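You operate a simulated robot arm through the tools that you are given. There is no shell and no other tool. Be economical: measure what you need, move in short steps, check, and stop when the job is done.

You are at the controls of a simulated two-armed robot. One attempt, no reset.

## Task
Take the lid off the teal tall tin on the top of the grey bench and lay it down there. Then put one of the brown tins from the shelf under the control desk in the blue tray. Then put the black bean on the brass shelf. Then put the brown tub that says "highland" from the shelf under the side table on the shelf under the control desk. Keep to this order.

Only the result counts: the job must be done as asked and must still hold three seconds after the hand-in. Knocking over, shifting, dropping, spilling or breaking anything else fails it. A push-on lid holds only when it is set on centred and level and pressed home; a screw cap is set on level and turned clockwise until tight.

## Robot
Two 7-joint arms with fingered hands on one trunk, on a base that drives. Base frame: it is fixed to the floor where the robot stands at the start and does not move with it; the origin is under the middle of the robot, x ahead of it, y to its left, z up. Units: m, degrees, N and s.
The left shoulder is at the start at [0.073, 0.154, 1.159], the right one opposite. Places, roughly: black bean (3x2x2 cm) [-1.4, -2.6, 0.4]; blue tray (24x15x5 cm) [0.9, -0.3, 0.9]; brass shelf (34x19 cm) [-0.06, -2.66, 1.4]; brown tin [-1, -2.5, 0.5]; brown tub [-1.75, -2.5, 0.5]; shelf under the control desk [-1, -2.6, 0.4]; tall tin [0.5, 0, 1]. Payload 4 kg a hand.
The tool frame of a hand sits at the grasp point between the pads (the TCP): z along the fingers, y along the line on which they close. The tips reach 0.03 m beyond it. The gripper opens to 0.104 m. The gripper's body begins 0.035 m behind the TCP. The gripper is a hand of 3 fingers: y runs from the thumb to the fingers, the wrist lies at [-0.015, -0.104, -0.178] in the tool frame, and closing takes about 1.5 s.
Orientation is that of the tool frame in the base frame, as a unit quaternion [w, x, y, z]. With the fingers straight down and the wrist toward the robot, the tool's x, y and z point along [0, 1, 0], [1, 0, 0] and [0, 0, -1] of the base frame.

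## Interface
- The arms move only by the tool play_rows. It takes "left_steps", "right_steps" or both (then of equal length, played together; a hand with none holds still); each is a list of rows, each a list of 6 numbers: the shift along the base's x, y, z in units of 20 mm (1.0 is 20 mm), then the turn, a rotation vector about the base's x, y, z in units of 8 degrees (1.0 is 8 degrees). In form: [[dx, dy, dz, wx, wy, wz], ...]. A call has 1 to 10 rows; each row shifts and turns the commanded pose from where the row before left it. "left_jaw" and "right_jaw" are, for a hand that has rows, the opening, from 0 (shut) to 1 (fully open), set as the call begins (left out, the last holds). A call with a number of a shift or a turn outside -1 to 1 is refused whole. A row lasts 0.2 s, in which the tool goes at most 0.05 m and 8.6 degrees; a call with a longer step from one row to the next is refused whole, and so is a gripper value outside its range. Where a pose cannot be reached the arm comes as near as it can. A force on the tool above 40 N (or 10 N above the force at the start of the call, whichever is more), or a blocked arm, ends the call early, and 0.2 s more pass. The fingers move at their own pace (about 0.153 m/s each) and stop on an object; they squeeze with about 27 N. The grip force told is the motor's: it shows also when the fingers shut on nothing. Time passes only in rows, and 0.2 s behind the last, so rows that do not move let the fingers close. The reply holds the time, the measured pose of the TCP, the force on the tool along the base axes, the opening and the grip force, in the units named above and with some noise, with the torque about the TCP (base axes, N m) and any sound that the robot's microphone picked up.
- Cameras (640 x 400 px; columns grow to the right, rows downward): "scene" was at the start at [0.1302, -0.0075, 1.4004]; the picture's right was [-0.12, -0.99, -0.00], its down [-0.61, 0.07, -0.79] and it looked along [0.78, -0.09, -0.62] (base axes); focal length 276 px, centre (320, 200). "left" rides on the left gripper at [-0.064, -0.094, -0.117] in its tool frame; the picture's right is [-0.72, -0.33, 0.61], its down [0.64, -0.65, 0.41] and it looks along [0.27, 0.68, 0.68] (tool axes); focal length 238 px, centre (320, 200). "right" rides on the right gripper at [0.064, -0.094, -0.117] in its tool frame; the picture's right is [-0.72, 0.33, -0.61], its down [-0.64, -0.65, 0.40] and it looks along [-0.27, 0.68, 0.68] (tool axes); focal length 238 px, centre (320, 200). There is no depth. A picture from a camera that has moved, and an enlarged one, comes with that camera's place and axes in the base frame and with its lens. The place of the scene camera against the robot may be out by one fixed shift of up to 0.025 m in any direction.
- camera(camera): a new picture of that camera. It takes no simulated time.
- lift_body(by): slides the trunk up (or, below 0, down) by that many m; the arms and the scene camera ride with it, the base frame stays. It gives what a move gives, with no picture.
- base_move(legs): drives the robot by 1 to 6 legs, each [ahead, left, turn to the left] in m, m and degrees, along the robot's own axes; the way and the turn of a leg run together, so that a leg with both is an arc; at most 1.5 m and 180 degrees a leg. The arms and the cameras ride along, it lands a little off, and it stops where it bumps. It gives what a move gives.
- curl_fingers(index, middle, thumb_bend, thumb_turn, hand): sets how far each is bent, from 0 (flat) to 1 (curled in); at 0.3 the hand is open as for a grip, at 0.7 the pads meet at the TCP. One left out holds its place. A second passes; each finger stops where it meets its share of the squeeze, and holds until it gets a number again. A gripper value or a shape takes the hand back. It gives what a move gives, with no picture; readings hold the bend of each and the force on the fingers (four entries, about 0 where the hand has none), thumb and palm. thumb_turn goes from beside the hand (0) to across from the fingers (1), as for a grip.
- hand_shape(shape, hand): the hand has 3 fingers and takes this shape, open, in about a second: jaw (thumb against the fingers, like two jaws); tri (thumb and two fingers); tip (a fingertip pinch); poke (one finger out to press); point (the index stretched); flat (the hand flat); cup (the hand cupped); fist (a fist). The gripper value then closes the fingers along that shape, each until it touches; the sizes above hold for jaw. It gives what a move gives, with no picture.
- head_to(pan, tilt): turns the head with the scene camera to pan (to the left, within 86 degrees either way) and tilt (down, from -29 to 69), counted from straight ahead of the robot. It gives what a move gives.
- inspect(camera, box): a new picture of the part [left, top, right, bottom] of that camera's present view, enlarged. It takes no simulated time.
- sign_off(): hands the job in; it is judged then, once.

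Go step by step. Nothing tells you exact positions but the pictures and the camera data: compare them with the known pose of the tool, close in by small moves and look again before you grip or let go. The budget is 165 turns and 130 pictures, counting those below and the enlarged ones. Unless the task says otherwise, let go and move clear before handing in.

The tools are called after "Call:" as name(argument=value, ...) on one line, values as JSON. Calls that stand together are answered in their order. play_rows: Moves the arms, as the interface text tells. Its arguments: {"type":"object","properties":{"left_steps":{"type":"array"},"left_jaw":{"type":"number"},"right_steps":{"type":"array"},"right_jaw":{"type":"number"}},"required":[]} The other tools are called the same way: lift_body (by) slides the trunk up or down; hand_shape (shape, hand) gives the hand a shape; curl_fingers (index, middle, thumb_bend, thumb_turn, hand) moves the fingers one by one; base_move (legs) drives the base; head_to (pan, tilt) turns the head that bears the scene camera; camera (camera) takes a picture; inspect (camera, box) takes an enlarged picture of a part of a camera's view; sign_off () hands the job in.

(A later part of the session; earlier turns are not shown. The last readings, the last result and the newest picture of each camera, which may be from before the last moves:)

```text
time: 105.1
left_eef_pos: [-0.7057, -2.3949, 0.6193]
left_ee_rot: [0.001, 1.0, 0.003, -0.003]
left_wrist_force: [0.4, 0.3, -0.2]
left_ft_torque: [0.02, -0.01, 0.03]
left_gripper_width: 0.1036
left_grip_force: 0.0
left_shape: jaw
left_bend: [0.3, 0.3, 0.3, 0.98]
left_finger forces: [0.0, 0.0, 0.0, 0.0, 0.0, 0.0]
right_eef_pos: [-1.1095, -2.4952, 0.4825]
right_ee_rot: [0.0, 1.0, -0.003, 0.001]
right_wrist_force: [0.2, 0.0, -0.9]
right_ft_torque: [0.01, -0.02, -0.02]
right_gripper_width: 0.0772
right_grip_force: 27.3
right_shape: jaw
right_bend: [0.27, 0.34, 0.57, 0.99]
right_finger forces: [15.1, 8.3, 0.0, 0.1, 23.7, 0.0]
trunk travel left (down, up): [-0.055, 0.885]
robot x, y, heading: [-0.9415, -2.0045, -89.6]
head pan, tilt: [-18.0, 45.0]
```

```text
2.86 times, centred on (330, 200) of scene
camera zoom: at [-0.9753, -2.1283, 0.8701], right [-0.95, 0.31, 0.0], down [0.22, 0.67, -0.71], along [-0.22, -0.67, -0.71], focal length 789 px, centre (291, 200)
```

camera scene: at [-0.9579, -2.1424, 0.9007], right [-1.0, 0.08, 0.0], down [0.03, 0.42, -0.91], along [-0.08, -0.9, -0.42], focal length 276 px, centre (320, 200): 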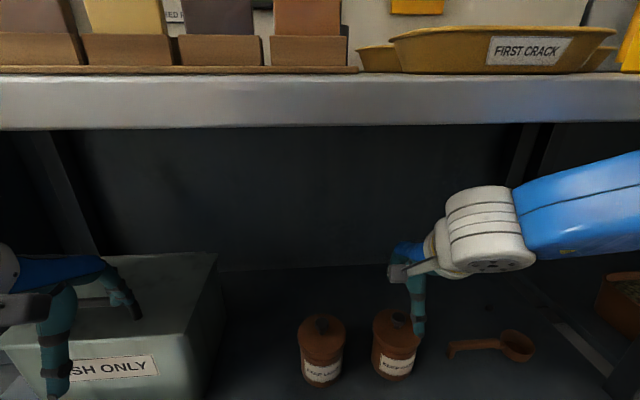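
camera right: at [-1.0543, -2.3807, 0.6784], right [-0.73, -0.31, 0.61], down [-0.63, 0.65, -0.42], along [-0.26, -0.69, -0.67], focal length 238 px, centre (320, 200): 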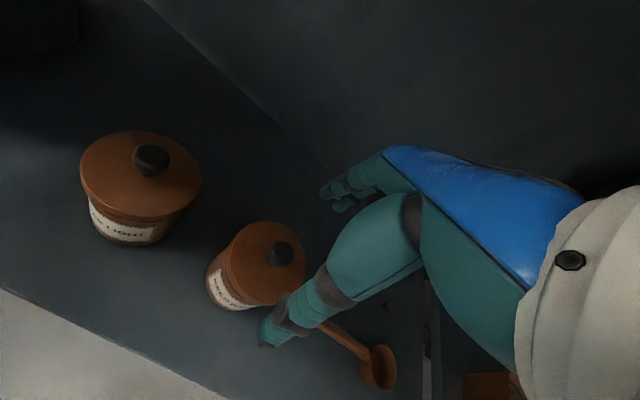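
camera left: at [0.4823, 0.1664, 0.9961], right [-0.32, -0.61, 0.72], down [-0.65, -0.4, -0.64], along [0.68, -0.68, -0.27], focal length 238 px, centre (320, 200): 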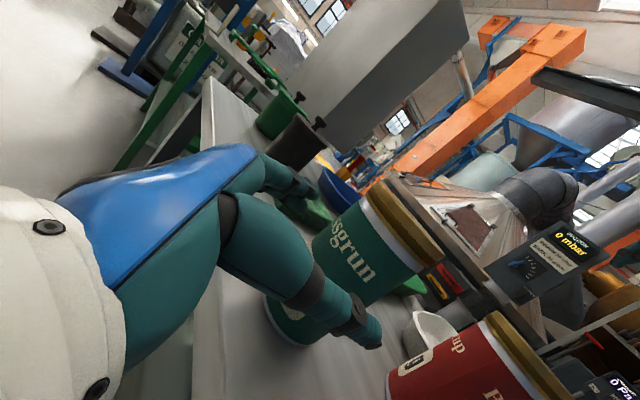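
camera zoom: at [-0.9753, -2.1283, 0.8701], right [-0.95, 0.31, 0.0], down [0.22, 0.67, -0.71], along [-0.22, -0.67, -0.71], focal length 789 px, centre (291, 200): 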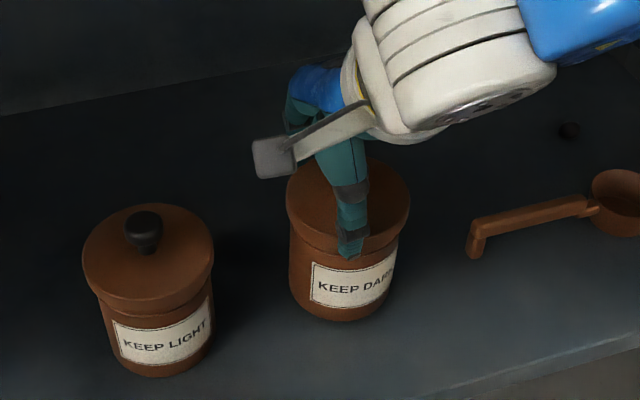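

The tin lifts as a unit (light, under 1 N). I'll raise it 3 cm and back the base straight out.

Call:
play_rows(right_steps=[[0, 0, 0.4, 0, 0, 0], [0, 0, 0.4, 0, 0, 0], [0, 0, 0.4, 0, 0, 0], [0, 0, 0.3, 0, 0, 0], [0, 0, 0, 0, 0, 0]])

Call:
base_move(legs=[[-0.4, 0, 0]])

Call:
camera(camera="scene")

```text
time: 106.3
left_eef_pos: [-0.7052, -2.3942, 0.6179]
left_ee_rot: [0.001, 1.0, 0.004, -0.003]
left_wrist_force: [0.8, 0.1, -0.9]
left_ft_torque: [0.01, 0.0, 0.02]
left_gripper_width: 0.1037
left_grip_force: 0.0
left_shape: jaw
left_bend: [0.3, 0.3, 0.3, 0.98]
left_finger forces: [0.0, 0.1, 0.0, 0.0, 0.0, 0.0]
right_eef_pos: [-1.1104, -2.4957, 0.5126]
right_ee_rot: [0.001, 1.0, -0.003, 0.001]
right_wrist_force: [0.5, -0.8, -0.3]
right_ft_torque: [-0.02, -0.02, -0.01]
right_gripper_width: 0.0772
right_grip_force: 26.7
right_shape: jaw
right_bend: [0.27, 0.34, 0.57, 0.99]
right_finger forces: [15.1, 8.2, 0.0, 0.0, 23.6, 0.0]
trunk travel left (down, up): [-0.055, 0.885]
robot x, y, heading: [-0.9425, -2.0034, -90.1]
head pan, tilt: [-18.0, 45.0]
```

```text
time: 108.8
left_eef_pos: [-0.709, -2.0025, 0.6187]
left_ee_rot: [0.001, 1.0, 0.0, -0.003]
left_wrist_force: [-0.2, 0.2, 0.8]
left_ft_torque: [-0.02, -0.02, -0.01]
left_gripper_width: 0.1038
left_grip_force: 0.0
left_shape: jaw
left_bend: [0.3, 0.3, 0.3, 0.98]
left_finger forces: [0.1, 0.0, 0.1, 0.0, 0.1, 0.0]
right_eef_pos: [-1.1137, -2.1008, 0.5126]
right_ee_rot: [0.001, 1.0, -0.006, 0.001]
right_wrist_force: [-0.9, -1.4, -0.5]
right_ft_torque: [0.03, -0.05, 0.0]
right_gripper_width: 0.0774
right_grip_force: 27.3
right_shape: jaw
right_bend: [0.27, 0.34, 0.57, 0.99]
right_finger forces: [15.1, 8.1, 0.0, 0.0, 23.7, 0.1]
trunk travel left (down, up): [-0.055, 0.885]
robot x, y, heading: [-0.9413, -1.6087, -90.3]
head pan, tilt: [-18.0, 45.0]
```

```text
62 pictures are left
camera scene: at [-0.9761, -1.734, 0.8702], right [-0.95, 0.31, 0.0], down [0.22, 0.67, -0.71], along [-0.22, -0.67, -0.71], focal length 276 px, centre (320, 200)
```

scene: 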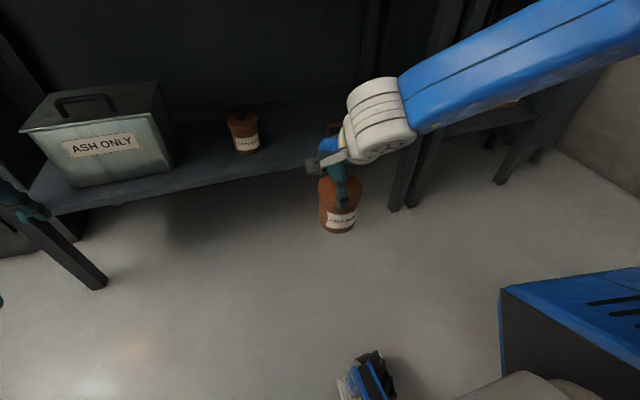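

The tin hangs safely under the hand. I'll raise the trunk so it clears the bench items, then drive round to the right-hand side of the bench facing it.

Call:
lift_body(by=0.4)

Call:
lift_body(by=0.3)

Call:
base_move(legs=[[-0.75, 0.55, 0], [0, 0, 180]])

Call:
head_to(pan=-45, tilt=30)

Call:
camera(camera="scene")

```text
time: 112.6
left_eef_pos: [-0.7083, -2.0033, 1.0192]
left_ee_rot: [0.002, 1.0, 0.0, -0.004]
left_wrist_force: [0.0, 0.0, 0.4]
left_ft_torque: [0.0, 0.01, 0.0]
left_gripper_width: 0.1038
left_grip_force: 0.0
left_shape: jaw
left_bend: [0.3, 0.3, 0.3, 0.98]
left_finger forces: [0.0, 0.1, 0.0, 0.0, 0.1, 0.0]
right_eef_pos: [-1.1122, -2.1012, 0.9124]
right_ee_rot: [0.0, 1.0, -0.006, 0.001]
right_wrist_force: [-0.1, -0.7, -1.4]
right_ft_torque: [0.02, -0.04, -0.01]
right_gripper_width: 0.0771
right_grip_force: 26.7
right_shape: jaw
right_bend: [0.27, 0.34, 0.57, 0.99]
right_finger forces: [15.2, 8.2, 0.0, 0.0, 23.7, 0.0]
trunk travel left (down, up): [-0.455, 0.485]
robot x, y, heading: [-0.9446, -1.608, -90.2]
head pan, tilt: [-18.0, 45.0]
```

```text
time: 115.6
left_eef_pos: [-0.7087, -2.0026, 1.3196]
left_ee_rot: [0.0, 1.0, 0.0, -0.003]
left_wrist_force: [-0.6, 0.7, 0.0]
left_ft_torque: [-0.02, 0.0, 0.0]
left_gripper_width: 0.1034
left_grip_force: 0.1
left_shape: jaw
left_bend: [0.3, 0.3, 0.3, 0.98]
left_finger forces: [0.0, 0.1, 0.1, 0.0, 0.0, 0.1]
right_eef_pos: [-1.1122, -2.1025, 1.2123]
right_ee_rot: [0.001, 1.0, -0.007, 0.001]
right_wrist_force: [-0.5, 0.6, -1.1]
right_ft_torque: [0.01, 0.03, 0.02]
right_gripper_width: 0.0772
right_grip_force: 27.0
right_shape: jaw
right_bend: [0.27, 0.34, 0.57, 0.99]
right_finger forces: [15.0, 8.3, 0.0, 0.0, 23.7, 0.0]
trunk travel left (down, up): [-0.755, 0.185]
robot x, y, heading: [-0.9428, -1.6096, -90.3]
head pan, tilt: [-18.0, 45.0]
```

```text
time: 127.8
left_eef_pos: [-0.6272, -0.4688, 1.3202]
left_ee_rot: [0.004, 0.0, 1.0, 0.001]
left_wrist_force: [-0.4, -0.3, -0.9]
left_ft_torque: [0.0, -0.01, 0.01]
left_gripper_width: 0.1037
left_grip_force: 0.1
left_shape: jaw
left_bend: [0.3, 0.3, 0.3, 0.98]
left_finger forces: [0.1, 0.0, 0.0, 0.0, 0.0, 0.0]
right_eef_pos: [-0.2227, -0.369, 1.2119]
right_ee_rot: [0.0, 0.007, 1.0, 0.001]
right_wrist_force: [-0.8, 1.0, -0.7]
right_ft_torque: [0.03, 0.01, -0.01]
right_gripper_width: 0.0765
right_grip_force: 27.2
right_shape: jaw
right_bend: [0.27, 0.34, 0.58, 0.99]
right_finger forces: [14.9, 7.8, 0.1, 0.0, 22.9, 0.1]
trunk travel left (down, up): [-0.755, 0.185]
robot x, y, heading: [-0.3934, -0.8589, 89.6]
head pan, tilt: [-18.0, 45.0]
```

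```text
time: 128.8
left_eef_pos: [-0.6268, -0.4694, 1.3193]
left_ee_rot: [0.004, 0.0, 1.0, 0.002]
left_wrist_force: [-0.2, 0.6, 0.0]
left_ft_torque: [-0.02, 0.01, -0.01]
left_gripper_width: 0.1038
left_grip_force: 0.0
left_shape: jaw
left_bend: [0.3, 0.3, 0.3, 0.98]
left_finger forces: [0.1, 0.0, 0.1, 0.0, 0.0, 0.0]
right_eef_pos: [-0.2241, -0.3729, 1.2132]
right_ee_rot: [-0.001, 0.007, 1.0, 0.001]
right_wrist_force: [-1.3, 0.1, -1.1]
right_ft_torque: [0.0, 0.0, -0.02]
right_gripper_width: 0.0765
right_grip_force: 27.4
right_shape: jaw
right_bend: [0.27, 0.34, 0.58, 0.99]
right_finger forces: [15.0, 7.9, 0.0, 0.0, 23.0, 0.1]
trunk travel left (down, up): [-0.755, 0.185]
robot x, y, heading: [-0.3949, -0.8581, 89.5]
head pan, tilt: [-45.0, 30.0]
```

```text
61 pictures are left
camera scene: at [-0.3391, -0.7412, 1.5927], right [0.7, -0.71, 0.0], down [-0.35, -0.35, -0.87], along [0.61, 0.61, -0.5], focal length 276 px, centre (320, 200)
```

scene: 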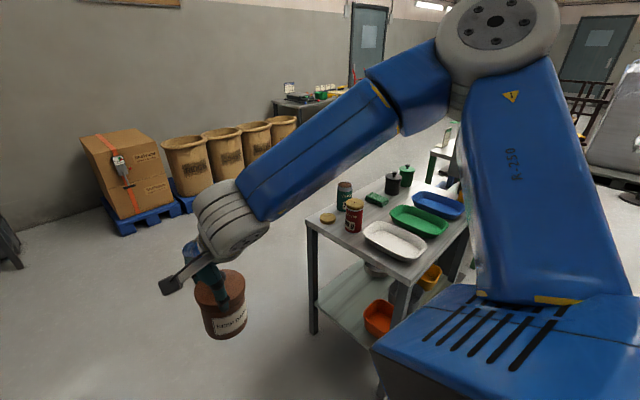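

The bench and trays are in view to the right. I'll drive sideways so the right hand comes over the blue tray near [0.895, −0.335].

Call:
base_move(legs=[[0, -1.12, 0]])

Call:
head_to(pan=-10, tilt=50)

Call:
camera(camera="scene")

Call:
camera(camera="right")

```text
time: 134.4
left_eef_pos: [0.4791, -0.4736, 1.3189]
left_ee_rot: [0.005, -0.001, 1.0, 0.002]
left_wrist_force: [-0.3, 0.2, -0.1]
left_ft_torque: [0.02, -0.01, 0.0]
left_gripper_width: 0.1036
left_grip_force: 0.0
left_shape: jaw
left_bend: [0.3, 0.3, 0.3, 0.98]
left_finger forces: [0.0, 0.0, 0.0, 0.0, 0.0, 0.1]
right_eef_pos: [0.8829, -0.3759, 1.2146]
right_ee_rot: [-0.001, 0.006, 1.0, 0.001]
right_wrist_force: [0.4, 0.3, -0.5]
right_ft_torque: [-0.04, 0.03, -0.01]
right_gripper_width: 0.0765
right_grip_force: 27.1
right_shape: jaw
right_bend: [0.27, 0.34, 0.58, 0.99]
right_finger forces: [15.0, 7.8, 0.0, 0.1, 23.0, 0.0]
trunk travel left (down, up): [-0.755, 0.185]
robot x, y, heading: [0.7159, -0.868, 89.8]
head pan, tilt: [-45.0, 30.0]
```

```text
time: 135.4
left_eef_pos: [0.4817, -0.4747, 1.3194]
left_ee_rot: [0.004, -0.001, 1.0, 0.002]
left_wrist_force: [0.2, 0.5, 0.6]
left_ft_torque: [0.04, -0.02, 0.0]
left_gripper_width: 0.1037
left_grip_force: 0.0
left_shape: jaw
left_bend: [0.3, 0.3, 0.3, 0.98]
left_finger forces: [0.0, 0.0, 0.0, 0.0, 0.0, 0.0]
right_eef_pos: [0.885, -0.3753, 1.2147]
right_ee_rot: [-0.001, 0.004, 1.0, 0.0]
right_wrist_force: [-0.1, 0.3, -0.8]
right_ft_torque: [-0.01, -0.01, 0.01]
right_gripper_width: 0.0763
right_grip_force: 26.5
right_shape: jaw
right_bend: [0.27, 0.34, 0.58, 0.99]
right_finger forces: [14.9, 8.0, 0.0, 0.1, 23.1, 0.1]
trunk travel left (down, up): [-0.755, 0.185]
robot x, y, heading: [0.7146, -0.8641, 89.9]
head pan, tilt: [-10.0, 50.0]
```

```text
60 pictures are left
camera scene: at [0.7194, -0.7327, 1.5633], right [0.98, -0.18, 0.0], down [-0.13, -0.76, -0.64], along [0.11, 0.63, -0.77], focal length 276 px, centre (320, 200)
```

scene: 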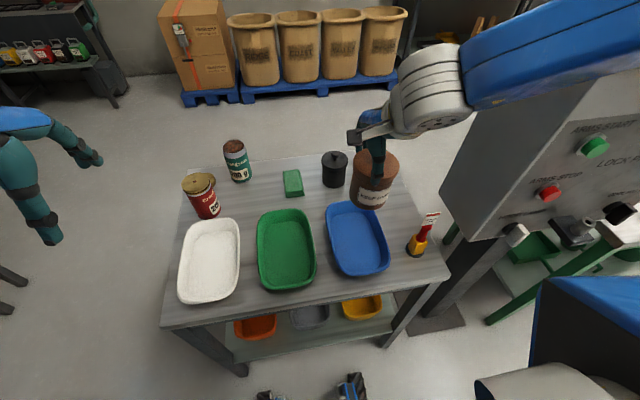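

```text
59 pictures are left
camera right: at [0.8208, -0.4693, 1.3305], right [0.72, 0.32, 0.61], down [0.63, -0.66, -0.41], along [0.27, 0.68, -0.68], focal length 238 px, centre (320, 200)
```

right: 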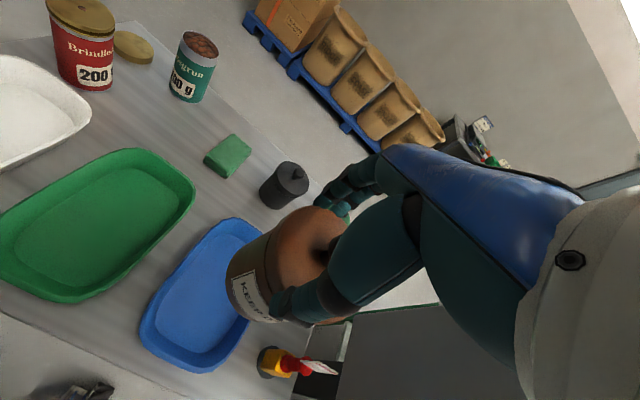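

The blue tray's centre is at about [0.895, −0.36]. I'll centre the tin over it and lower the trunk so that the tin is just above the rim.

Call:
play_rows(right_steps=[[0.5, 0.4, 0, 0, 0, 0], [0, 0.4, 0, 0, 0, 0], [0, 0, 0, 0, 0, 0]])

Call:
lift_body(by=-0.165)

Call:
camera(camera="scene")

Call:
camera(camera="right")

```text
time: 136.2
left_eef_pos: [0.481, -0.4751, 1.3194]
left_ee_rot: [0.004, 0.0, 1.0, 0.002]
left_wrist_force: [-0.4, -0.5, -0.1]
left_ft_torque: [0.01, -0.01, 0.0]
left_gripper_width: 0.1035
left_grip_force: 0.1
left_shape: jaw
left_bend: [0.3, 0.3, 0.3, 0.98]
left_finger forces: [0.1, 0.1, 0.1, 0.0, 0.0, 0.1]
right_eef_pos: [0.897, -0.3605, 1.214]
right_ee_rot: [0.0, 0.004, 1.0, 0.002]
right_wrist_force: [0.7, 0.0, -0.1]
right_ft_torque: [0.01, 0.03, 0.02]
right_gripper_width: 0.0766
right_grip_force: 27.9
right_shape: jaw
right_bend: [0.27, 0.34, 0.58, 0.99]
right_finger forces: [14.9, 8.0, 0.0, 0.0, 23.0, 0.0]
trunk travel left (down, up): [-0.755, 0.185]
robot x, y, heading: [0.716, -0.8647, 89.8]
head pan, tilt: [-10.0, 50.0]
```

```text
time: 138.1
left_eef_pos: [0.4828, -0.4752, 1.1555]
left_ee_rot: [0.004, -0.001, 1.0, 0.001]
left_wrist_force: [0.4, 0.3, 0.2]
left_ft_torque: [-0.05, -0.02, -0.02]
left_gripper_width: 0.1036
left_grip_force: 0.0
left_shape: jaw
left_bend: [0.3, 0.3, 0.3, 0.98]
left_finger forces: [0.0, 0.0, 0.0, 0.0, 0.1, 0.1]
right_eef_pos: [0.8976, -0.3598, 1.0483]
right_ee_rot: [-0.001, 0.005, 1.0, 0.001]
right_wrist_force: [0.3, -0.7, -0.1]
right_ft_torque: [0.01, 0.02, -0.01]
right_gripper_width: 0.0765
right_grip_force: 26.8
right_shape: jaw
right_bend: [0.27, 0.34, 0.58, 0.99]
right_finger forces: [14.9, 7.9, 0.0, 0.0, 23.0, 0.1]
trunk travel left (down, up): [-0.59, 0.35]
robot x, y, heading: [0.7167, -0.8692, 89.8]
head pan, tilt: [-10.0, 50.0]
```

```text
58 pictures are left
camera scene: at [0.7209, -0.7329, 1.3982], right [0.98, -0.18, 0.0], down [-0.13, -0.76, -0.64], along [0.11, 0.63, -0.77], focal length 276 px, centre (320, 200)
```

scene: 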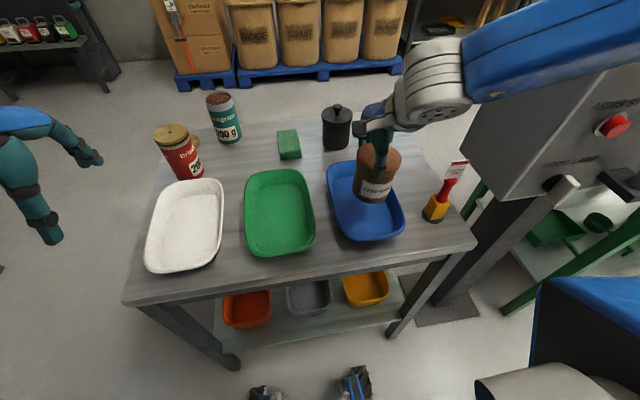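

```text
57 pictures are left
camera right: at [0.8322, -0.4535, 1.165], right [0.72, 0.32, 0.61], down [0.63, -0.66, -0.41], along [0.27, 0.68, -0.68], focal length 238 px, centre (320, 200)
```

right: 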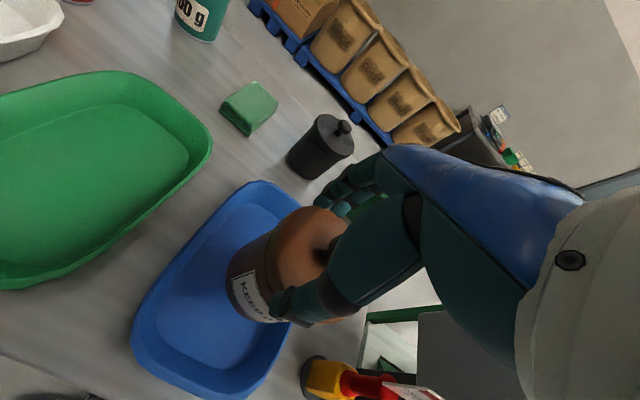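

Projections put the landing point within 1 cm of the tray centre. I'll lower the tin now.

Call:
play_rows(right_steps=[[-0.2, -0.25, -0.6, 0, 0, 0], [0, 0, -0.6, 0, 0, 0], [0, 0, -0.6, 0, 0, 0], [0, 0, -0.6, 0, 0, 0], [0, 0, -0.4, 0, 0, 0], [0, 0, -0.2, 0, 0, 0], [0, 0, 0, 0, 0, 0]])

Call:
camera(camera="right")

```text
time: 139.7
left_eef_pos: [0.4817, -0.4747, 1.1548]
left_ee_rot: [0.003, -0.001, 1.0, 0.002]
left_wrist_force: [-0.5, -0.8, 0.0]
left_ft_torque: [0.01, -0.01, -0.01]
left_gripper_width: 0.1036
left_grip_force: 0.1
left_shape: jaw
left_bend: [0.3, 0.3, 0.3, 0.98]
left_finger forces: [0.1, 0.1, 0.0, 0.0, 0.0, 0.0]
right_eef_pos: [0.8929, -0.3641, 0.9876]
right_ee_rot: [0.0, 0.005, 1.0, 0.001]
right_wrist_force: [1.2, -0.5, -1.1]
right_ft_torque: [0.03, -0.01, -0.04]
right_gripper_width: 0.0767
right_grip_force: 27.4
right_shape: jaw
right_bend: [0.27, 0.34, 0.58, 0.99]
right_finger forces: [14.9, 7.8, 0.0, 0.0, 22.9, 0.1]
trunk travel left (down, up): [-0.59, 0.35]
robot x, y, heading: [0.7163, -0.8625, 89.9]
head pan, tilt: [-10.0, 50.0]
```

```text
56 pictures are left
camera right: at [0.8287, -0.4588, 1.1046], right [0.72, 0.32, 0.61], down [0.63, -0.66, -0.41], along [0.27, 0.68, -0.68], focal length 238 px, centre (320, 200)
```

right: 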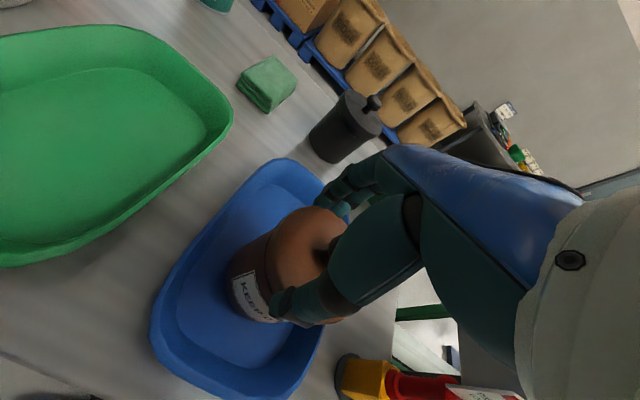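

Call:
play_rows(right_steps=[[0, 0, -0.15, 0, 0, 0], [0, 0, -0.1, 0, 0, 0], [0, 0, 0, 0, 0, 0]])

Call:
play_rows(right_steps=[[0, 0, -0.1, 0, 0, 0], [0, 0, -0.1, 0, 0, 0], [0, 0, 0, 0, 0, 0]])

```text
time: 140.5
left_eef_pos: [0.4823, -0.4752, 1.1536]
left_ee_rot: [0.003, -0.001, 1.0, 0.002]
left_wrist_force: [1.3, -0.4, -1.0]
left_ft_torque: [-0.02, -0.01, 0.0]
left_gripper_width: 0.1033
left_grip_force: 0.1
left_shape: jaw
left_bend: [0.3, 0.3, 0.3, 0.98]
left_finger forces: [0.0, 0.0, 0.1, 0.0, 0.1, 0.0]
right_eef_pos: [0.8927, -0.3656, 0.9829]
right_ee_rot: [-0.001, 0.005, 1.0, 0.001]
right_wrist_force: [0.9, 0.2, -0.5]
right_ft_torque: [0.0, -0.01, 0.01]
right_gripper_width: 0.0766
right_grip_force: 27.0
right_shape: jaw
right_bend: [0.27, 0.34, 0.58, 0.99]
right_finger forces: [15.0, 7.9, 0.0, 0.1, 22.8, 0.0]
trunk travel left (down, up): [-0.59, 0.35]
robot x, y, heading: [0.7153, -0.866, 90.0]
head pan, tilt: [-10.0, 50.0]
```

```text
time: 141.3
left_eef_pos: [0.4824, -0.4742, 1.1552]
left_ee_rot: [0.003, -0.001, 1.0, 0.001]
left_wrist_force: [0.3, -0.1, 0.5]
left_ft_torque: [-0.02, -0.01, -0.02]
left_gripper_width: 0.1036
left_grip_force: 0.0
left_shape: jaw
left_bend: [0.3, 0.3, 0.3, 0.98]
left_finger forces: [0.0, 0.0, 0.0, 0.1, 0.1, 0.1]
right_eef_pos: [0.8919, -0.3641, 0.9795]
right_ee_rot: [-0.001, 0.006, 1.0, 0.001]
right_wrist_force: [0.5, 0.2, -1.3]
right_ft_torque: [0.01, -0.03, 0.0]
right_gripper_width: 0.0763
right_grip_force: 27.0
right_shape: jaw
right_bend: [0.27, 0.34, 0.58, 0.99]
right_finger forces: [15.0, 7.8, 0.0, 0.0, 22.9, 0.0]
trunk travel left (down, up): [-0.59, 0.35]
robot x, y, heading: [0.7181, -0.8662, 89.8]
head pan, tilt: [-10.0, 50.0]
```

Call:
play_rows(right_steps=[[0, 0, -0.1, 0, 0, 0], [0, 0, -0.1, 0, 0, 0], [0, 0, 0, 0, 0, 0]])

Call:
inspect(camera="scene", box=[310, 110, 450, 260])

```text
time: 142.1
left_eef_pos: [0.4827, -0.4751, 1.1555]
left_ee_rot: [0.004, -0.001, 1.0, 0.001]
left_wrist_force: [0.4, 0.3, 0.3]
left_ft_torque: [0.01, 0.03, 0.0]
left_gripper_width: 0.1035
left_grip_force: 0.1
left_shape: jaw
left_bend: [0.3, 0.3, 0.3, 0.98]
left_finger forces: [0.0, 0.0, 0.1, 0.0, 0.0, 0.1]
right_eef_pos: [0.893, -0.3641, 0.9759]
right_ee_rot: [0.0, 0.006, 1.0, 0.001]
right_wrist_force: [-0.5, -0.1, -2.0]
right_ft_torque: [0.01, 0.01, 0.03]
right_gripper_width: 0.0762
right_grip_force: 27.2
right_shape: jaw
right_bend: [0.27, 0.34, 0.58, 0.99]
right_finger forces: [14.9, 7.8, 0.0, 0.0, 22.8, 0.1]
trunk travel left (down, up): [-0.59, 0.35]
robot x, y, heading: [0.7191, -0.8678, 89.9]
head pan, tilt: [-10.0, 50.0]
```

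```text
2.67 times, centred on (380, 185) of scene
camera zoom: at [0.721, -0.7329, 1.3982], right [0.98, -0.18, 0.0], down [-0.13, -0.76, -0.64], along [0.11, 0.63, -0.77], focal length 736 px, centre (160, 240)
```

zoom: 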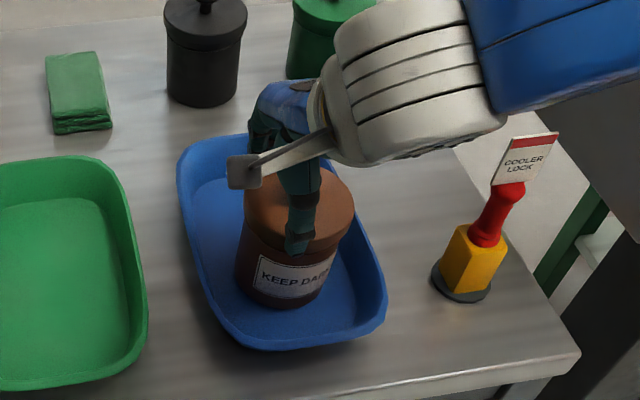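

Call:
play_rows(right_steps=[[0, 0, -0.1, 0, 0, 0], [0, 0, -0.1, 0, 0, 0], [0, 0, 0, 0, 0, 0]])

Call:
play_rows(right_steps=[[0, 0, -0.1, 0, 0, 0], [0, 0, -0.05, 0, 0, 0], [0, 0, 0, 0, 0, 0]])

```text
time: 142.9
left_eef_pos: [0.4822, -0.4753, 1.1545]
left_ee_rot: [0.004, -0.002, 1.0, 0.003]
left_wrist_force: [-0.6, -0.7, -0.2]
left_ft_torque: [0.03, -0.02, 0.0]
left_gripper_width: 0.1035
left_grip_force: 0.1
left_shape: jaw
left_bend: [0.3, 0.3, 0.3, 0.98]
left_finger forces: [0.0, 0.0, 0.0, 0.0, 0.1, 0.0]
right_eef_pos: [0.8926, -0.364, 0.9706]
right_ee_rot: [-0.001, 0.006, 1.0, 0.002]
right_wrist_force: [0.2, 0.1, 2.5]
right_ft_torque: [-0.02, 0.0, 0.0]
right_gripper_width: 0.0763
right_grip_force: 26.9
right_shape: jaw
right_bend: [0.27, 0.34, 0.58, 0.99]
right_finger forces: [14.9, 8.3, 0.1, 0.0, 23.7, 0.1]
trunk travel left (down, up): [-0.59, 0.35]
robot x, y, heading: [0.7148, -0.8698, 90.2]
head pan, tilt: [-10.0, 50.0]
```

```text
time: 143.7
left_eef_pos: [0.4809, -0.4765, 1.1556]
left_ee_rot: [0.003, 0.0, 1.0, 0.002]
left_wrist_force: [0.2, 0.4, -0.5]
left_ft_torque: [0.02, -0.02, 0.01]
left_gripper_width: 0.1035
left_grip_force: 0.0
left_shape: jaw
left_bend: [0.3, 0.3, 0.3, 0.98]
left_finger forces: [0.1, 0.0, 0.0, 0.0, 0.0, 0.0]
right_eef_pos: [0.8912, -0.3643, 0.9709]
right_ee_rot: [0.0, 0.005, 1.0, 0.004]
right_wrist_force: [-0.5, 0.4, 13.7]
right_ft_torque: [0.05, -0.02, -0.04]
right_gripper_width: 0.0754
right_grip_force: 27.2
right_shape: jaw
right_bend: [0.27, 0.34, 0.58, 0.99]
right_finger forces: [15.5, 8.9, 0.1, 0.0, 24.2, 0.1]
trunk travel left (down, up): [-0.59, 0.35]
robot x, y, heading: [0.7139, -0.864, 90.0]
head pan, tilt: [-10.0, 50.0]
```

The tin stands on the tray floor. I'll ease off, open and rise straight up.

Call:
play_rows(right_steps=[[0, 0, 0.1, 0, 0, 0], [0, 0, 0, 0, 0, 0]])

Call:
play_rows(right_steps=[[0, 0, 0, 0, 0, 0], [0, 0, 0, 0, 0, 0], [0, 0, 0, 0, 0, 0], [0, 0, 0, 0, 0, 0], [0, 0, 0, 0, 0, 0], [0, 0, 0.4, 0, 0, 0], [0, 0, 0.8, 0, 0, 0], [0, 0, 1, 0, 0, 0], [0, 0, 1, 0, 0, 0], [0, 0, 1, 0, 0, 0]], right_jaw=1)

Call:
lift_body(by=0.15)

Call:
camera(camera="scene")

```text
time: 144.3
left_eef_pos: [0.4809, -0.4757, 1.1552]
left_ee_rot: [0.005, -0.001, 1.0, 0.003]
left_wrist_force: [0.1, -0.3, 0.4]
left_ft_torque: [-0.05, 0.01, 0.02]
left_gripper_width: 0.1037
left_grip_force: 0.0
left_shape: jaw
left_bend: [0.3, 0.3, 0.3, 0.98]
left_finger forces: [0.0, 0.0, 0.0, 0.1, 0.0, 0.0]
right_eef_pos: [0.8927, -0.3644, 0.9713]
right_ee_rot: [-0.001, 0.004, 1.0, 0.002]
right_wrist_force: [-0.8, 2.6, 9.1]
right_ft_torque: [0.14, 0.02, 0.03]
right_gripper_width: 0.0758
right_grip_force: 27.0
right_shape: jaw
right_bend: [0.27, 0.34, 0.58, 0.99]
right_finger forces: [16.2, 9.2, 0.1, 0.1, 23.7, 0.0]
trunk travel left (down, up): [-0.59, 0.35]
robot x, y, heading: [0.7186, -0.8646, 90.0]
head pan, tilt: [-10.0, 50.0]
```

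```text
time: 146.5
left_eef_pos: [0.4815, -0.4748, 1.1554]
left_ee_rot: [0.003, 0.0, 1.0, 0.002]
left_wrist_force: [-0.4, -0.7, 0.5]
left_ft_torque: [-0.02, -0.03, 0.01]
left_gripper_width: 0.1036
left_grip_force: 0.1
left_shape: jaw
left_bend: [0.3, 0.3, 0.3, 0.98]
left_finger forces: [0.1, 0.0, 0.0, 0.0, 0.0, 0.0]
right_eef_pos: [0.8914, -0.3661, 1.0537]
right_ee_rot: [-0.001, 0.005, 1.0, 0.001]
right_wrist_force: [-0.3, 0.8, -0.5]
right_ft_torque: [-0.01, 0.01, -0.03]
right_gripper_width: 0.1035
right_grip_force: 0.0
right_shape: jaw
right_bend: [0.3, 0.3, 0.3, 0.98]
right_finger forces: [0.0, 0.0, 0.0, 0.0, 0.1, 0.1]
trunk travel left (down, up): [-0.59, 0.35]
robot x, y, heading: [0.7206, -0.8646, 89.8]
head pan, tilt: [-10.0, 50.0]
```

```text
time: 148.3
left_eef_pos: [0.482, -0.4742, 1.305]
left_ee_rot: [0.003, -0.001, 1.0, 0.002]
left_wrist_force: [0.1, -0.7, -0.2]
left_ft_torque: [0.0, 0.0, -0.01]
left_gripper_width: 0.1038
left_grip_force: 0.0
left_shape: jaw
left_bend: [0.3, 0.3, 0.3, 0.98]
left_finger forces: [0.0, 0.0, 0.0, 0.0, 0.0, 0.1]
right_eef_pos: [0.8921, -0.3649, 1.2028]
right_ee_rot: [-0.001, 0.005, 1.0, 0.0]
right_wrist_force: [0.3, 0.4, 1.2]
right_ft_torque: [0.03, 0.02, -0.02]
right_gripper_width: 0.1039
right_grip_force: 0.0
right_shape: jaw
right_bend: [0.3, 0.3, 0.3, 0.98]
right_finger forces: [0.0, 0.1, 0.0, 0.0, 0.0, 0.0]
trunk travel left (down, up): [-0.74, 0.2]
robot x, y, heading: [0.7161, -0.8655, 89.9]
head pan, tilt: [-10.0, 50.0]
```

```text
54 pictures are left
camera scene: at [0.7208, -0.7328, 1.5482], right [0.98, -0.18, 0.0], down [-0.13, -0.76, -0.64], along [0.11, 0.63, -0.77], focal length 276 px, centre (320, 200)
```

scene: 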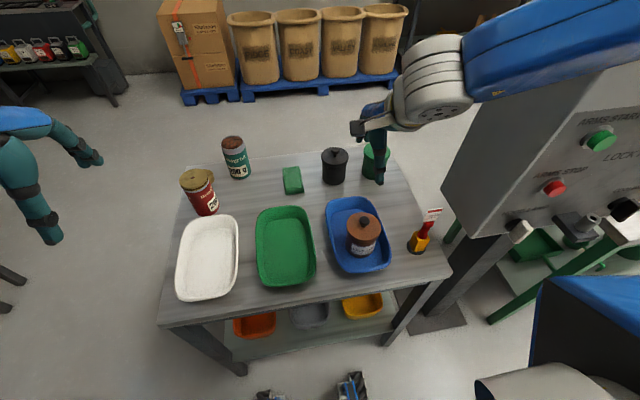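

Step two is done: the brown tin stands upright in the blue tray. Next is the bean; the left arm suits it best because the desk leg blocks the right forearm. I'll raise the right hand high out of the way and drive back toward the desk.

Call:
play_rows(right_steps=[[0, 0, 1, 0, 0, 0], [0, 0, 1, 0, 0, 0], [0, 0, 1, 0, 0, 0], [0, 0, 1, 0, 0, 0], [0, 0, 1, 0, 0, 0], [0, 0, 1, 0, 0, 0], [0, 0, 1, 0, 0, 0], [0, 0, 1, 0, 0, 0], [0, 0, 1, 0, 0, 0], [0, 0, 1, 0, 0, 0]])

Call:
base_move(legs=[[0, 1.12, 0], [0, 0, 180], [0.85, -0.98, 0]])

Call:
head_to(pan=0, tilt=30)

Call:
camera(camera="scene")

```text
time: 150.5
left_eef_pos: [0.4819, -0.4744, 1.3053]
left_ee_rot: [0.004, -0.001, 1.0, 0.002]
left_wrist_force: [0.1, 0.4, -0.8]
left_ft_torque: [-0.01, -0.01, -0.01]
left_gripper_width: 0.1039
left_grip_force: 0.1
left_shape: jaw
left_bend: [0.3, 0.3, 0.3, 0.98]
left_finger forces: [0.0, 0.1, 0.0, 0.0, 0.0, 0.0]
right_eef_pos: [0.8924, -0.3643, 1.4037]
right_ee_rot: [-0.001, 0.005, 1.0, 0.001]
right_wrist_force: [-0.3, -0.2, 0.5]
right_ft_torque: [-0.03, -0.01, 0.0]
right_gripper_width: 0.1036
right_grip_force: 0.0
right_shape: jaw
right_bend: [0.3, 0.3, 0.3, 0.98]
right_finger forces: [0.0, 0.1, 0.0, 0.1, 0.0, 0.1]
trunk travel left (down, up): [-0.74, 0.2]
robot x, y, heading: [0.7159, -0.8645, 89.9]
head pan, tilt: [-10.0, 50.0]
```

```text
time: 169.5
left_eef_pos: [-1.1974, -2.051, 1.3056]
left_ee_rot: [0.003, 1.0, -0.027, -0.005]
left_wrist_force: [0.1, 0.9, 0.1]
left_ft_torque: [-0.02, -0.01, -0.01]
left_gripper_width: 0.1035
left_grip_force: 0.1
left_shape: jaw
left_bend: [0.3, 0.3, 0.3, 0.98]
left_finger forces: [0.0, 0.0, 0.0, 0.0, 0.0, 0.1]
right_eef_pos: [-1.6132, -2.1384, 1.4047]
right_ee_rot: [0.002, 0.999, -0.033, 0.0]
right_wrist_force: [0.2, -0.5, -0.2]
right_ft_torque: [0.04, 0.01, 0.01]
right_gripper_width: 0.1034
right_grip_force: 0.1
right_shape: jaw
right_bend: [0.3, 0.3, 0.3, 0.98]
right_finger forces: [0.0, 0.0, 0.0, 0.0, 0.1, 0.0]
trunk travel left (down, up): [-0.74, 0.2]
robot x, y, heading: [-1.4105, -1.6495, -93.2]
head pan, tilt: [-10.0, 50.0]
```

```text
time: 170.3
left_eef_pos: [-1.1986, -2.0502, 1.3055]
left_ee_rot: [0.003, 1.0, -0.027, -0.004]
left_wrist_force: [0.2, 0.1, 1.0]
left_ft_torque: [-0.01, -0.02, -0.01]
left_gripper_width: 0.1035
left_grip_force: 0.0
left_shape: jaw
left_bend: [0.3, 0.3, 0.3, 0.98]
left_finger forces: [0.0, 0.1, 0.0, 0.1, 0.0, 0.0]
right_eef_pos: [-1.6142, -2.138, 1.4029]
right_ee_rot: [0.002, 0.999, -0.032, 0.001]
right_wrist_force: [0.7, -0.6, 0.2]
right_ft_torque: [0.0, -0.02, -0.02]
right_gripper_width: 0.1034
right_grip_force: 0.1
right_shape: jaw
right_bend: [0.3, 0.3, 0.3, 0.98]
right_finger forces: [0.0, 0.1, 0.1, 0.1, 0.0, 0.0]
trunk travel left (down, up): [-0.74, 0.2]
robot x, y, heading: [-1.4125, -1.6514, -93.3]
head pan, tilt: [0.0, 30.0]
```

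```text
53 pictures are left
camera scene: at [-1.4282, -1.7866, 1.5777], right [-1.0, 0.06, 0.0], down [0.03, 0.5, -0.86], along [-0.05, -0.86, -0.5], focal length 276 px, centre (320, 200)
```

scene: 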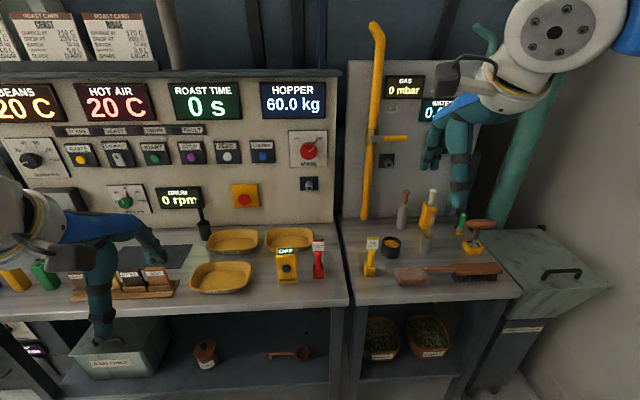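

The side table with two tubs is to the right, and its top holds tools. I'll raise and retract the right hand before going lower.

Call:
play_rows(right_steps=[[0, 0, 1, 0, 0, 0], [0, 0.5, 1, 0, 0, 0], [0, 0.5, 1, 0, 0, 0], [0, 0.8, 1, 0, 0, 0], [0, 0.8, 1, 0, 0, 0], [0, 0.8, 1, 0, 0, 0], [0, 0.8, 1, 0, 0, 0], [0, 0.8, 1, 0, 0, 0], [0, 0.8, 1, 0, 0, 0], [0, 0.8, 1, 0, 0, 0]])

Call:
lift_body(by=-0.4)

Call:
lift_body(by=-0.1)

Call:
play_rows(left_steps=[[0, 0, -1, 0, 0, 0.4], [0, 0, -1, 0, 0, 0], [0, 0, -1, 0, 0, 0], [0, 0, -1, 0, 0, 0], [0, 0, -1, 0, 0, 0], [0, 0, -1, 0, 0, 0], [0, 0, -1, 0, 0, 0], [0, 0, -1, 0, 0, 0], [0, 0, -1, 0, 0, 0], [0, 0, -1, 0, 0, 0]], left_jaw=0.6)

Call:
camera(camera="scene")

```text
time: 172.5
left_eef_pos: [-1.1996, -2.0496, 1.3058]
left_ee_rot: [0.003, 1.0, -0.026, -0.004]
left_wrist_force: [1.2, -0.2, -0.2]
left_ft_torque: [0.01, -0.03, 0.02]
left_gripper_width: 0.1037
left_grip_force: 0.1
left_shape: jaw
left_bend: [0.3, 0.3, 0.3, 0.98]
left_finger forces: [0.0, 0.0, 0.1, 0.0, 0.1, 0.1]
right_eef_pos: [-1.6149, -2.0036, 1.603]
right_ee_rot: [0.002, 0.999, -0.032, 0.001]
right_wrist_force: [0.4, -0.1, 0.6]
right_ft_torque: [0.02, -0.03, -0.02]
right_gripper_width: 0.1037
right_grip_force: 0.1
right_shape: jaw
right_bend: [0.3, 0.3, 0.3, 0.98]
right_finger forces: [0.0, 0.0, 0.1, 0.0, 0.0, 0.0]
trunk travel left (down, up): [-0.74, 0.2]
robot x, y, heading: [-1.4139, -1.6503, -93.2]
head pan, tilt: [0.0, 30.0]
```

```text
time: 176.3
left_eef_pos: [-1.1993, -2.0495, 0.9057]
left_ee_rot: [0.003, 1.0, -0.026, -0.003]
left_wrist_force: [1.1, 0.1, -0.5]
left_ft_torque: [-0.04, -0.02, 0.01]
left_gripper_width: 0.1035
left_grip_force: 0.0
left_shape: jaw
left_bend: [0.3, 0.3, 0.3, 0.98]
left_finger forces: [0.0, 0.0, 0.1, 0.0, 0.1, 0.0]
right_eef_pos: [-1.6151, -2.0045, 1.2043]
right_ee_rot: [0.002, 0.999, -0.032, 0.001]
right_wrist_force: [0.1, -0.4, -0.5]
right_ft_torque: [-0.03, -0.01, -0.03]
right_gripper_width: 0.1036
right_grip_force: 0.0
right_shape: jaw
right_bend: [0.3, 0.3, 0.3, 0.98]
right_finger forces: [0.0, 0.1, 0.0, 0.0, 0.1, 0.0]
trunk travel left (down, up): [-0.34, 0.6]
robot x, y, heading: [-1.4111, -1.647, -93.4]
head pan, tilt: [0.0, 30.0]
```

```text
time: 177.7
left_eef_pos: [-1.1988, -2.0495, 0.8045]
left_ee_rot: [0.003, 1.0, -0.027, -0.003]
left_wrist_force: [0.8, 0.4, -0.8]
left_ft_torque: [-0.01, 0.0, -0.01]
left_gripper_width: 0.1038
left_grip_force: 0.0
left_shape: jaw
left_bend: [0.3, 0.3, 0.3, 0.98]
left_finger forces: [0.0, 0.1, 0.0, 0.0, 0.0, 0.1]
right_eef_pos: [-1.6163, -2.0038, 1.1037]
right_ee_rot: [0.002, 0.999, -0.032, 0.0]
right_wrist_force: [-0.3, 0.5, -0.4]
right_ft_torque: [-0.02, -0.01, 0.0]
right_gripper_width: 0.1033
right_grip_force: 0.0
right_shape: jaw
right_bend: [0.3, 0.3, 0.3, 0.98]
right_finger forces: [0.0, 0.0, 0.1, 0.0, 0.0, 0.0]
trunk travel left (down, up): [-0.24, 0.7]
robot x, y, heading: [-1.4144, -1.6479, -93.3]
head pan, tilt: [0.0, 30.0]
```

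```text
time: 179.8
left_eef_pos: [-1.1685, -2.0681, 0.6067]
left_ee_rot: [0.002, 1.0, 0.002, -0.004]
left_wrist_force: [0.1, 0.1, -0.1]
left_ft_torque: [-0.01, 0.04, 0.02]
left_gripper_width: 0.0624
left_grip_force: 0.1
left_shape: jaw
left_bend: [0.29, 0.41, 0.65, 1.0]
left_finger forces: [0.0, 0.0, 0.1, 0.0, 0.0, 0.0]
left hand out of reach, approached as far as the arm can: row 1, 5, 7
right_eef_pos: [-1.6145, -2.0063, 1.1018]
right_ee_rot: [0.001, 0.999, -0.032, 0.001]
right_wrist_force: [-0.2, -0.4, 0.2]
right_ft_torque: [-0.01, 0.02, -0.02]
right_gripper_width: 0.1037
right_grip_force: 0.1
right_shape: jaw
right_bend: [0.3, 0.3, 0.3, 0.98]
right_finger forces: [0.0, 0.0, 0.0, 0.0, 0.1, 0.0]
trunk travel left (down, up): [-0.24, 0.7]
robot x, y, heading: [-1.4091, -1.6509, -93.2]
head pan, tilt: [0.0, 30.0]
```

```text
52 pictures are left
camera scene: at [-1.4292, -1.7858, 1.0777], right [-1.0, 0.06, 0.0], down [0.03, 0.5, -0.87], along [-0.05, -0.86, -0.5], focal length 276 px, centre (320, 200)
```

scene: 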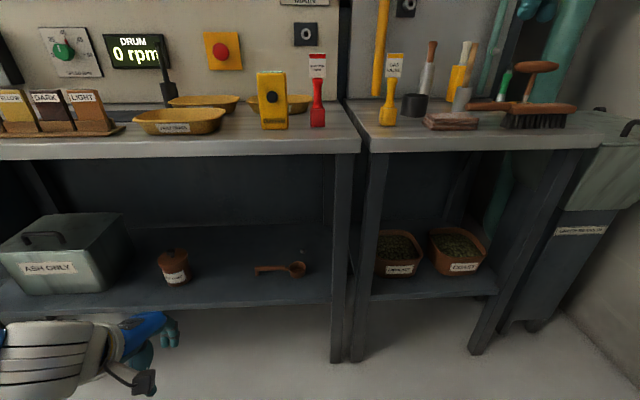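

Call:
inspect(camera="scene", box=[240, 215, 500, 305])

Call:
inspect(camera="scene", box=[370, 225, 500, 285])

```text
2.46 times, centred on (370, 260) of scene
camera zoom: at [-1.4292, -1.7858, 1.0777], right [-1.0, 0.06, 0.0], down [0.03, 0.5, -0.87], along [-0.05, -0.86, -0.5], focal length 680 px, centre (197, 52)
```

zoom: 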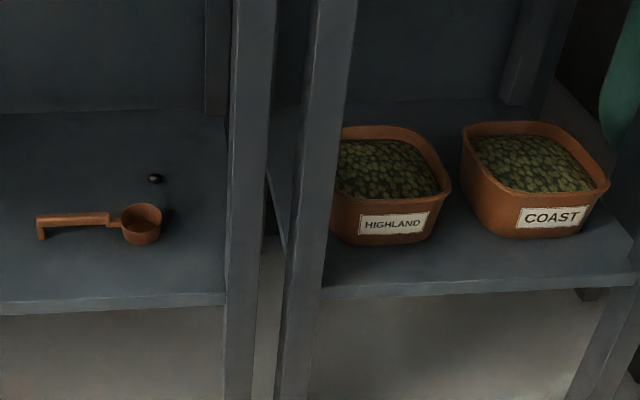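

```text
4.92 times, centred on (435, 255) of scene
camera zoom: at [-1.4292, -1.7858, 1.0777], right [-1.0, 0.06, 0.0], down [0.03, 0.5, -0.87], along [-0.05, -0.86, -0.5], focal length 1359 px, centre (-246, -71)
```

zoom: 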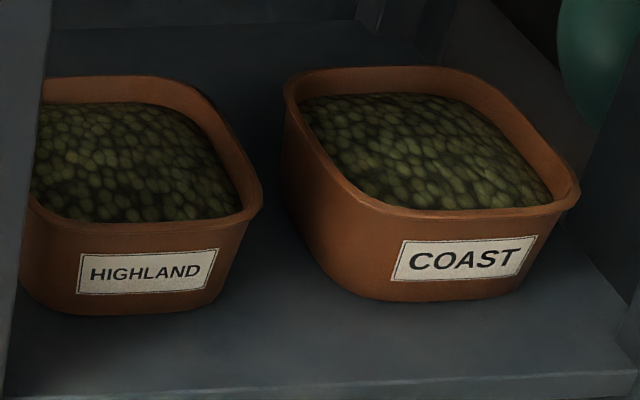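

The left tub reads HIGHLAND, heaped with beans, and the black bean lies at about [−1.41, −2.618] behind the scoop. I'll lower the left hand, then drive in.

Call:
play_rows(left_steps=[[0, 0, -1, 0, 0, 0], [0, 0, -1, 0, 0, 0], [0, 0, -1, 0, 0, 0], [0, 0, -1, 0, 0, 0], [0, 0, -1, 0, 0, 0], [0, 0, 0, 0, 0, 0]])

Call:
base_move(legs=[[0, 0, 3.2], [0.4, -0.08, 0]])

Call:
camera(camera="left")

Call:
camera(camera="scene")

```text
time: 181.2
left_eef_pos: [-1.1672, -2.0666, 0.5089]
left_ee_rot: [0.002, 1.0, 0.002, -0.003]
left_wrist_force: [0.2, 1.1, -0.6]
left_ft_torque: [-0.01, 0.01, -0.04]
left_gripper_width: 0.0628
left_grip_force: 0.0
left_shape: jaw
left_bend: [0.29, 0.41, 0.65, 1.0]
left_finger forces: [0.1, 0.0, 0.0, 0.0, 0.0, 0.1]
right_eef_pos: [-1.6152, -2.0031, 1.1031]
right_ee_rot: [0.002, 0.999, -0.032, 0.001]
right_wrist_force: [0.4, 0.3, -0.3]
right_ft_torque: [0.0, 0.03, -0.04]
right_gripper_width: 0.1035
right_grip_force: 0.0
right_shape: jaw
right_bend: [0.3, 0.3, 0.3, 0.98]
right_finger forces: [0.0, 0.1, 0.0, 0.0, 0.0, 0.0]
trunk travel left (down, up): [-0.24, 0.7]
robot x, y, heading: [-1.4158, -1.6455, -93.1]
head pan, tilt: [0.0, 30.0]
```

```text
time: 184.2
left_eef_pos: [-1.2226, -2.4324, 0.5097]
left_ee_rot: [-0.003, 0.999, 0.037, -0.005]
left_wrist_force: [-0.1, 0.3, -0.3]
left_ft_torque: [-0.02, -0.04, 0.01]
left_gripper_width: 0.0626
left_grip_force: 0.0
left_shape: jaw
left_bend: [0.29, 0.41, 0.65, 1.0]
left_finger forces: [0.0, 0.0, 0.1, 0.0, 0.0, 0.0]
right_eef_pos: [-1.6771, -2.4013, 1.1076]
right_ee_rot: [0.006, 1.0, -0.003, 0.002]
right_wrist_force: [0.1, -0.6, 0.9]
right_ft_torque: [0.02, 0.01, -0.01]
right_gripper_width: 0.1035
right_grip_force: 0.0
right_shape: jaw
right_bend: [0.3, 0.3, 0.3, 0.98]
right_finger forces: [0.0, 0.0, 0.1, 0.1, 0.0, 0.0]
trunk travel left (down, up): [-0.24, 0.7]
robot x, y, heading: [-1.4914, -2.0436, -89.8]
head pan, tilt: [0.0, 30.0]
stopped in leg 2: the robot was blocked; the commanded pose is now the measured one
```

```text
49 pictures are left
camera left: at [-1.2931, -2.3434, 0.6282], right [-0.75, 0.28, -0.61], down [0.59, 0.7, -0.41], along [0.31, -0.66, -0.68], focal length 238 px, centre (320, 200)
```

left: 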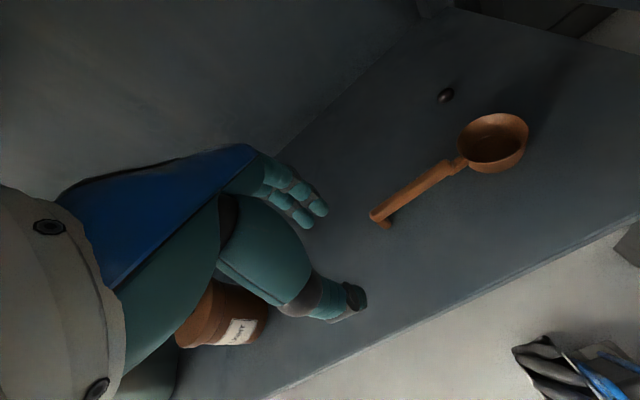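

```text
48 pictures are left
camera scene: at [-1.5033, -2.17, 1.0795], right [-1.0, 0.0, 0.0], down [0.0, 0.49, -0.87], along [0.0, -0.87, -0.49], focal length 276 px, centre (320, 200)
```

scene: 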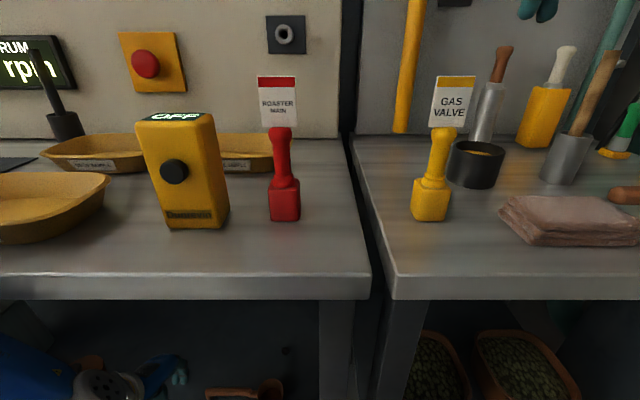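

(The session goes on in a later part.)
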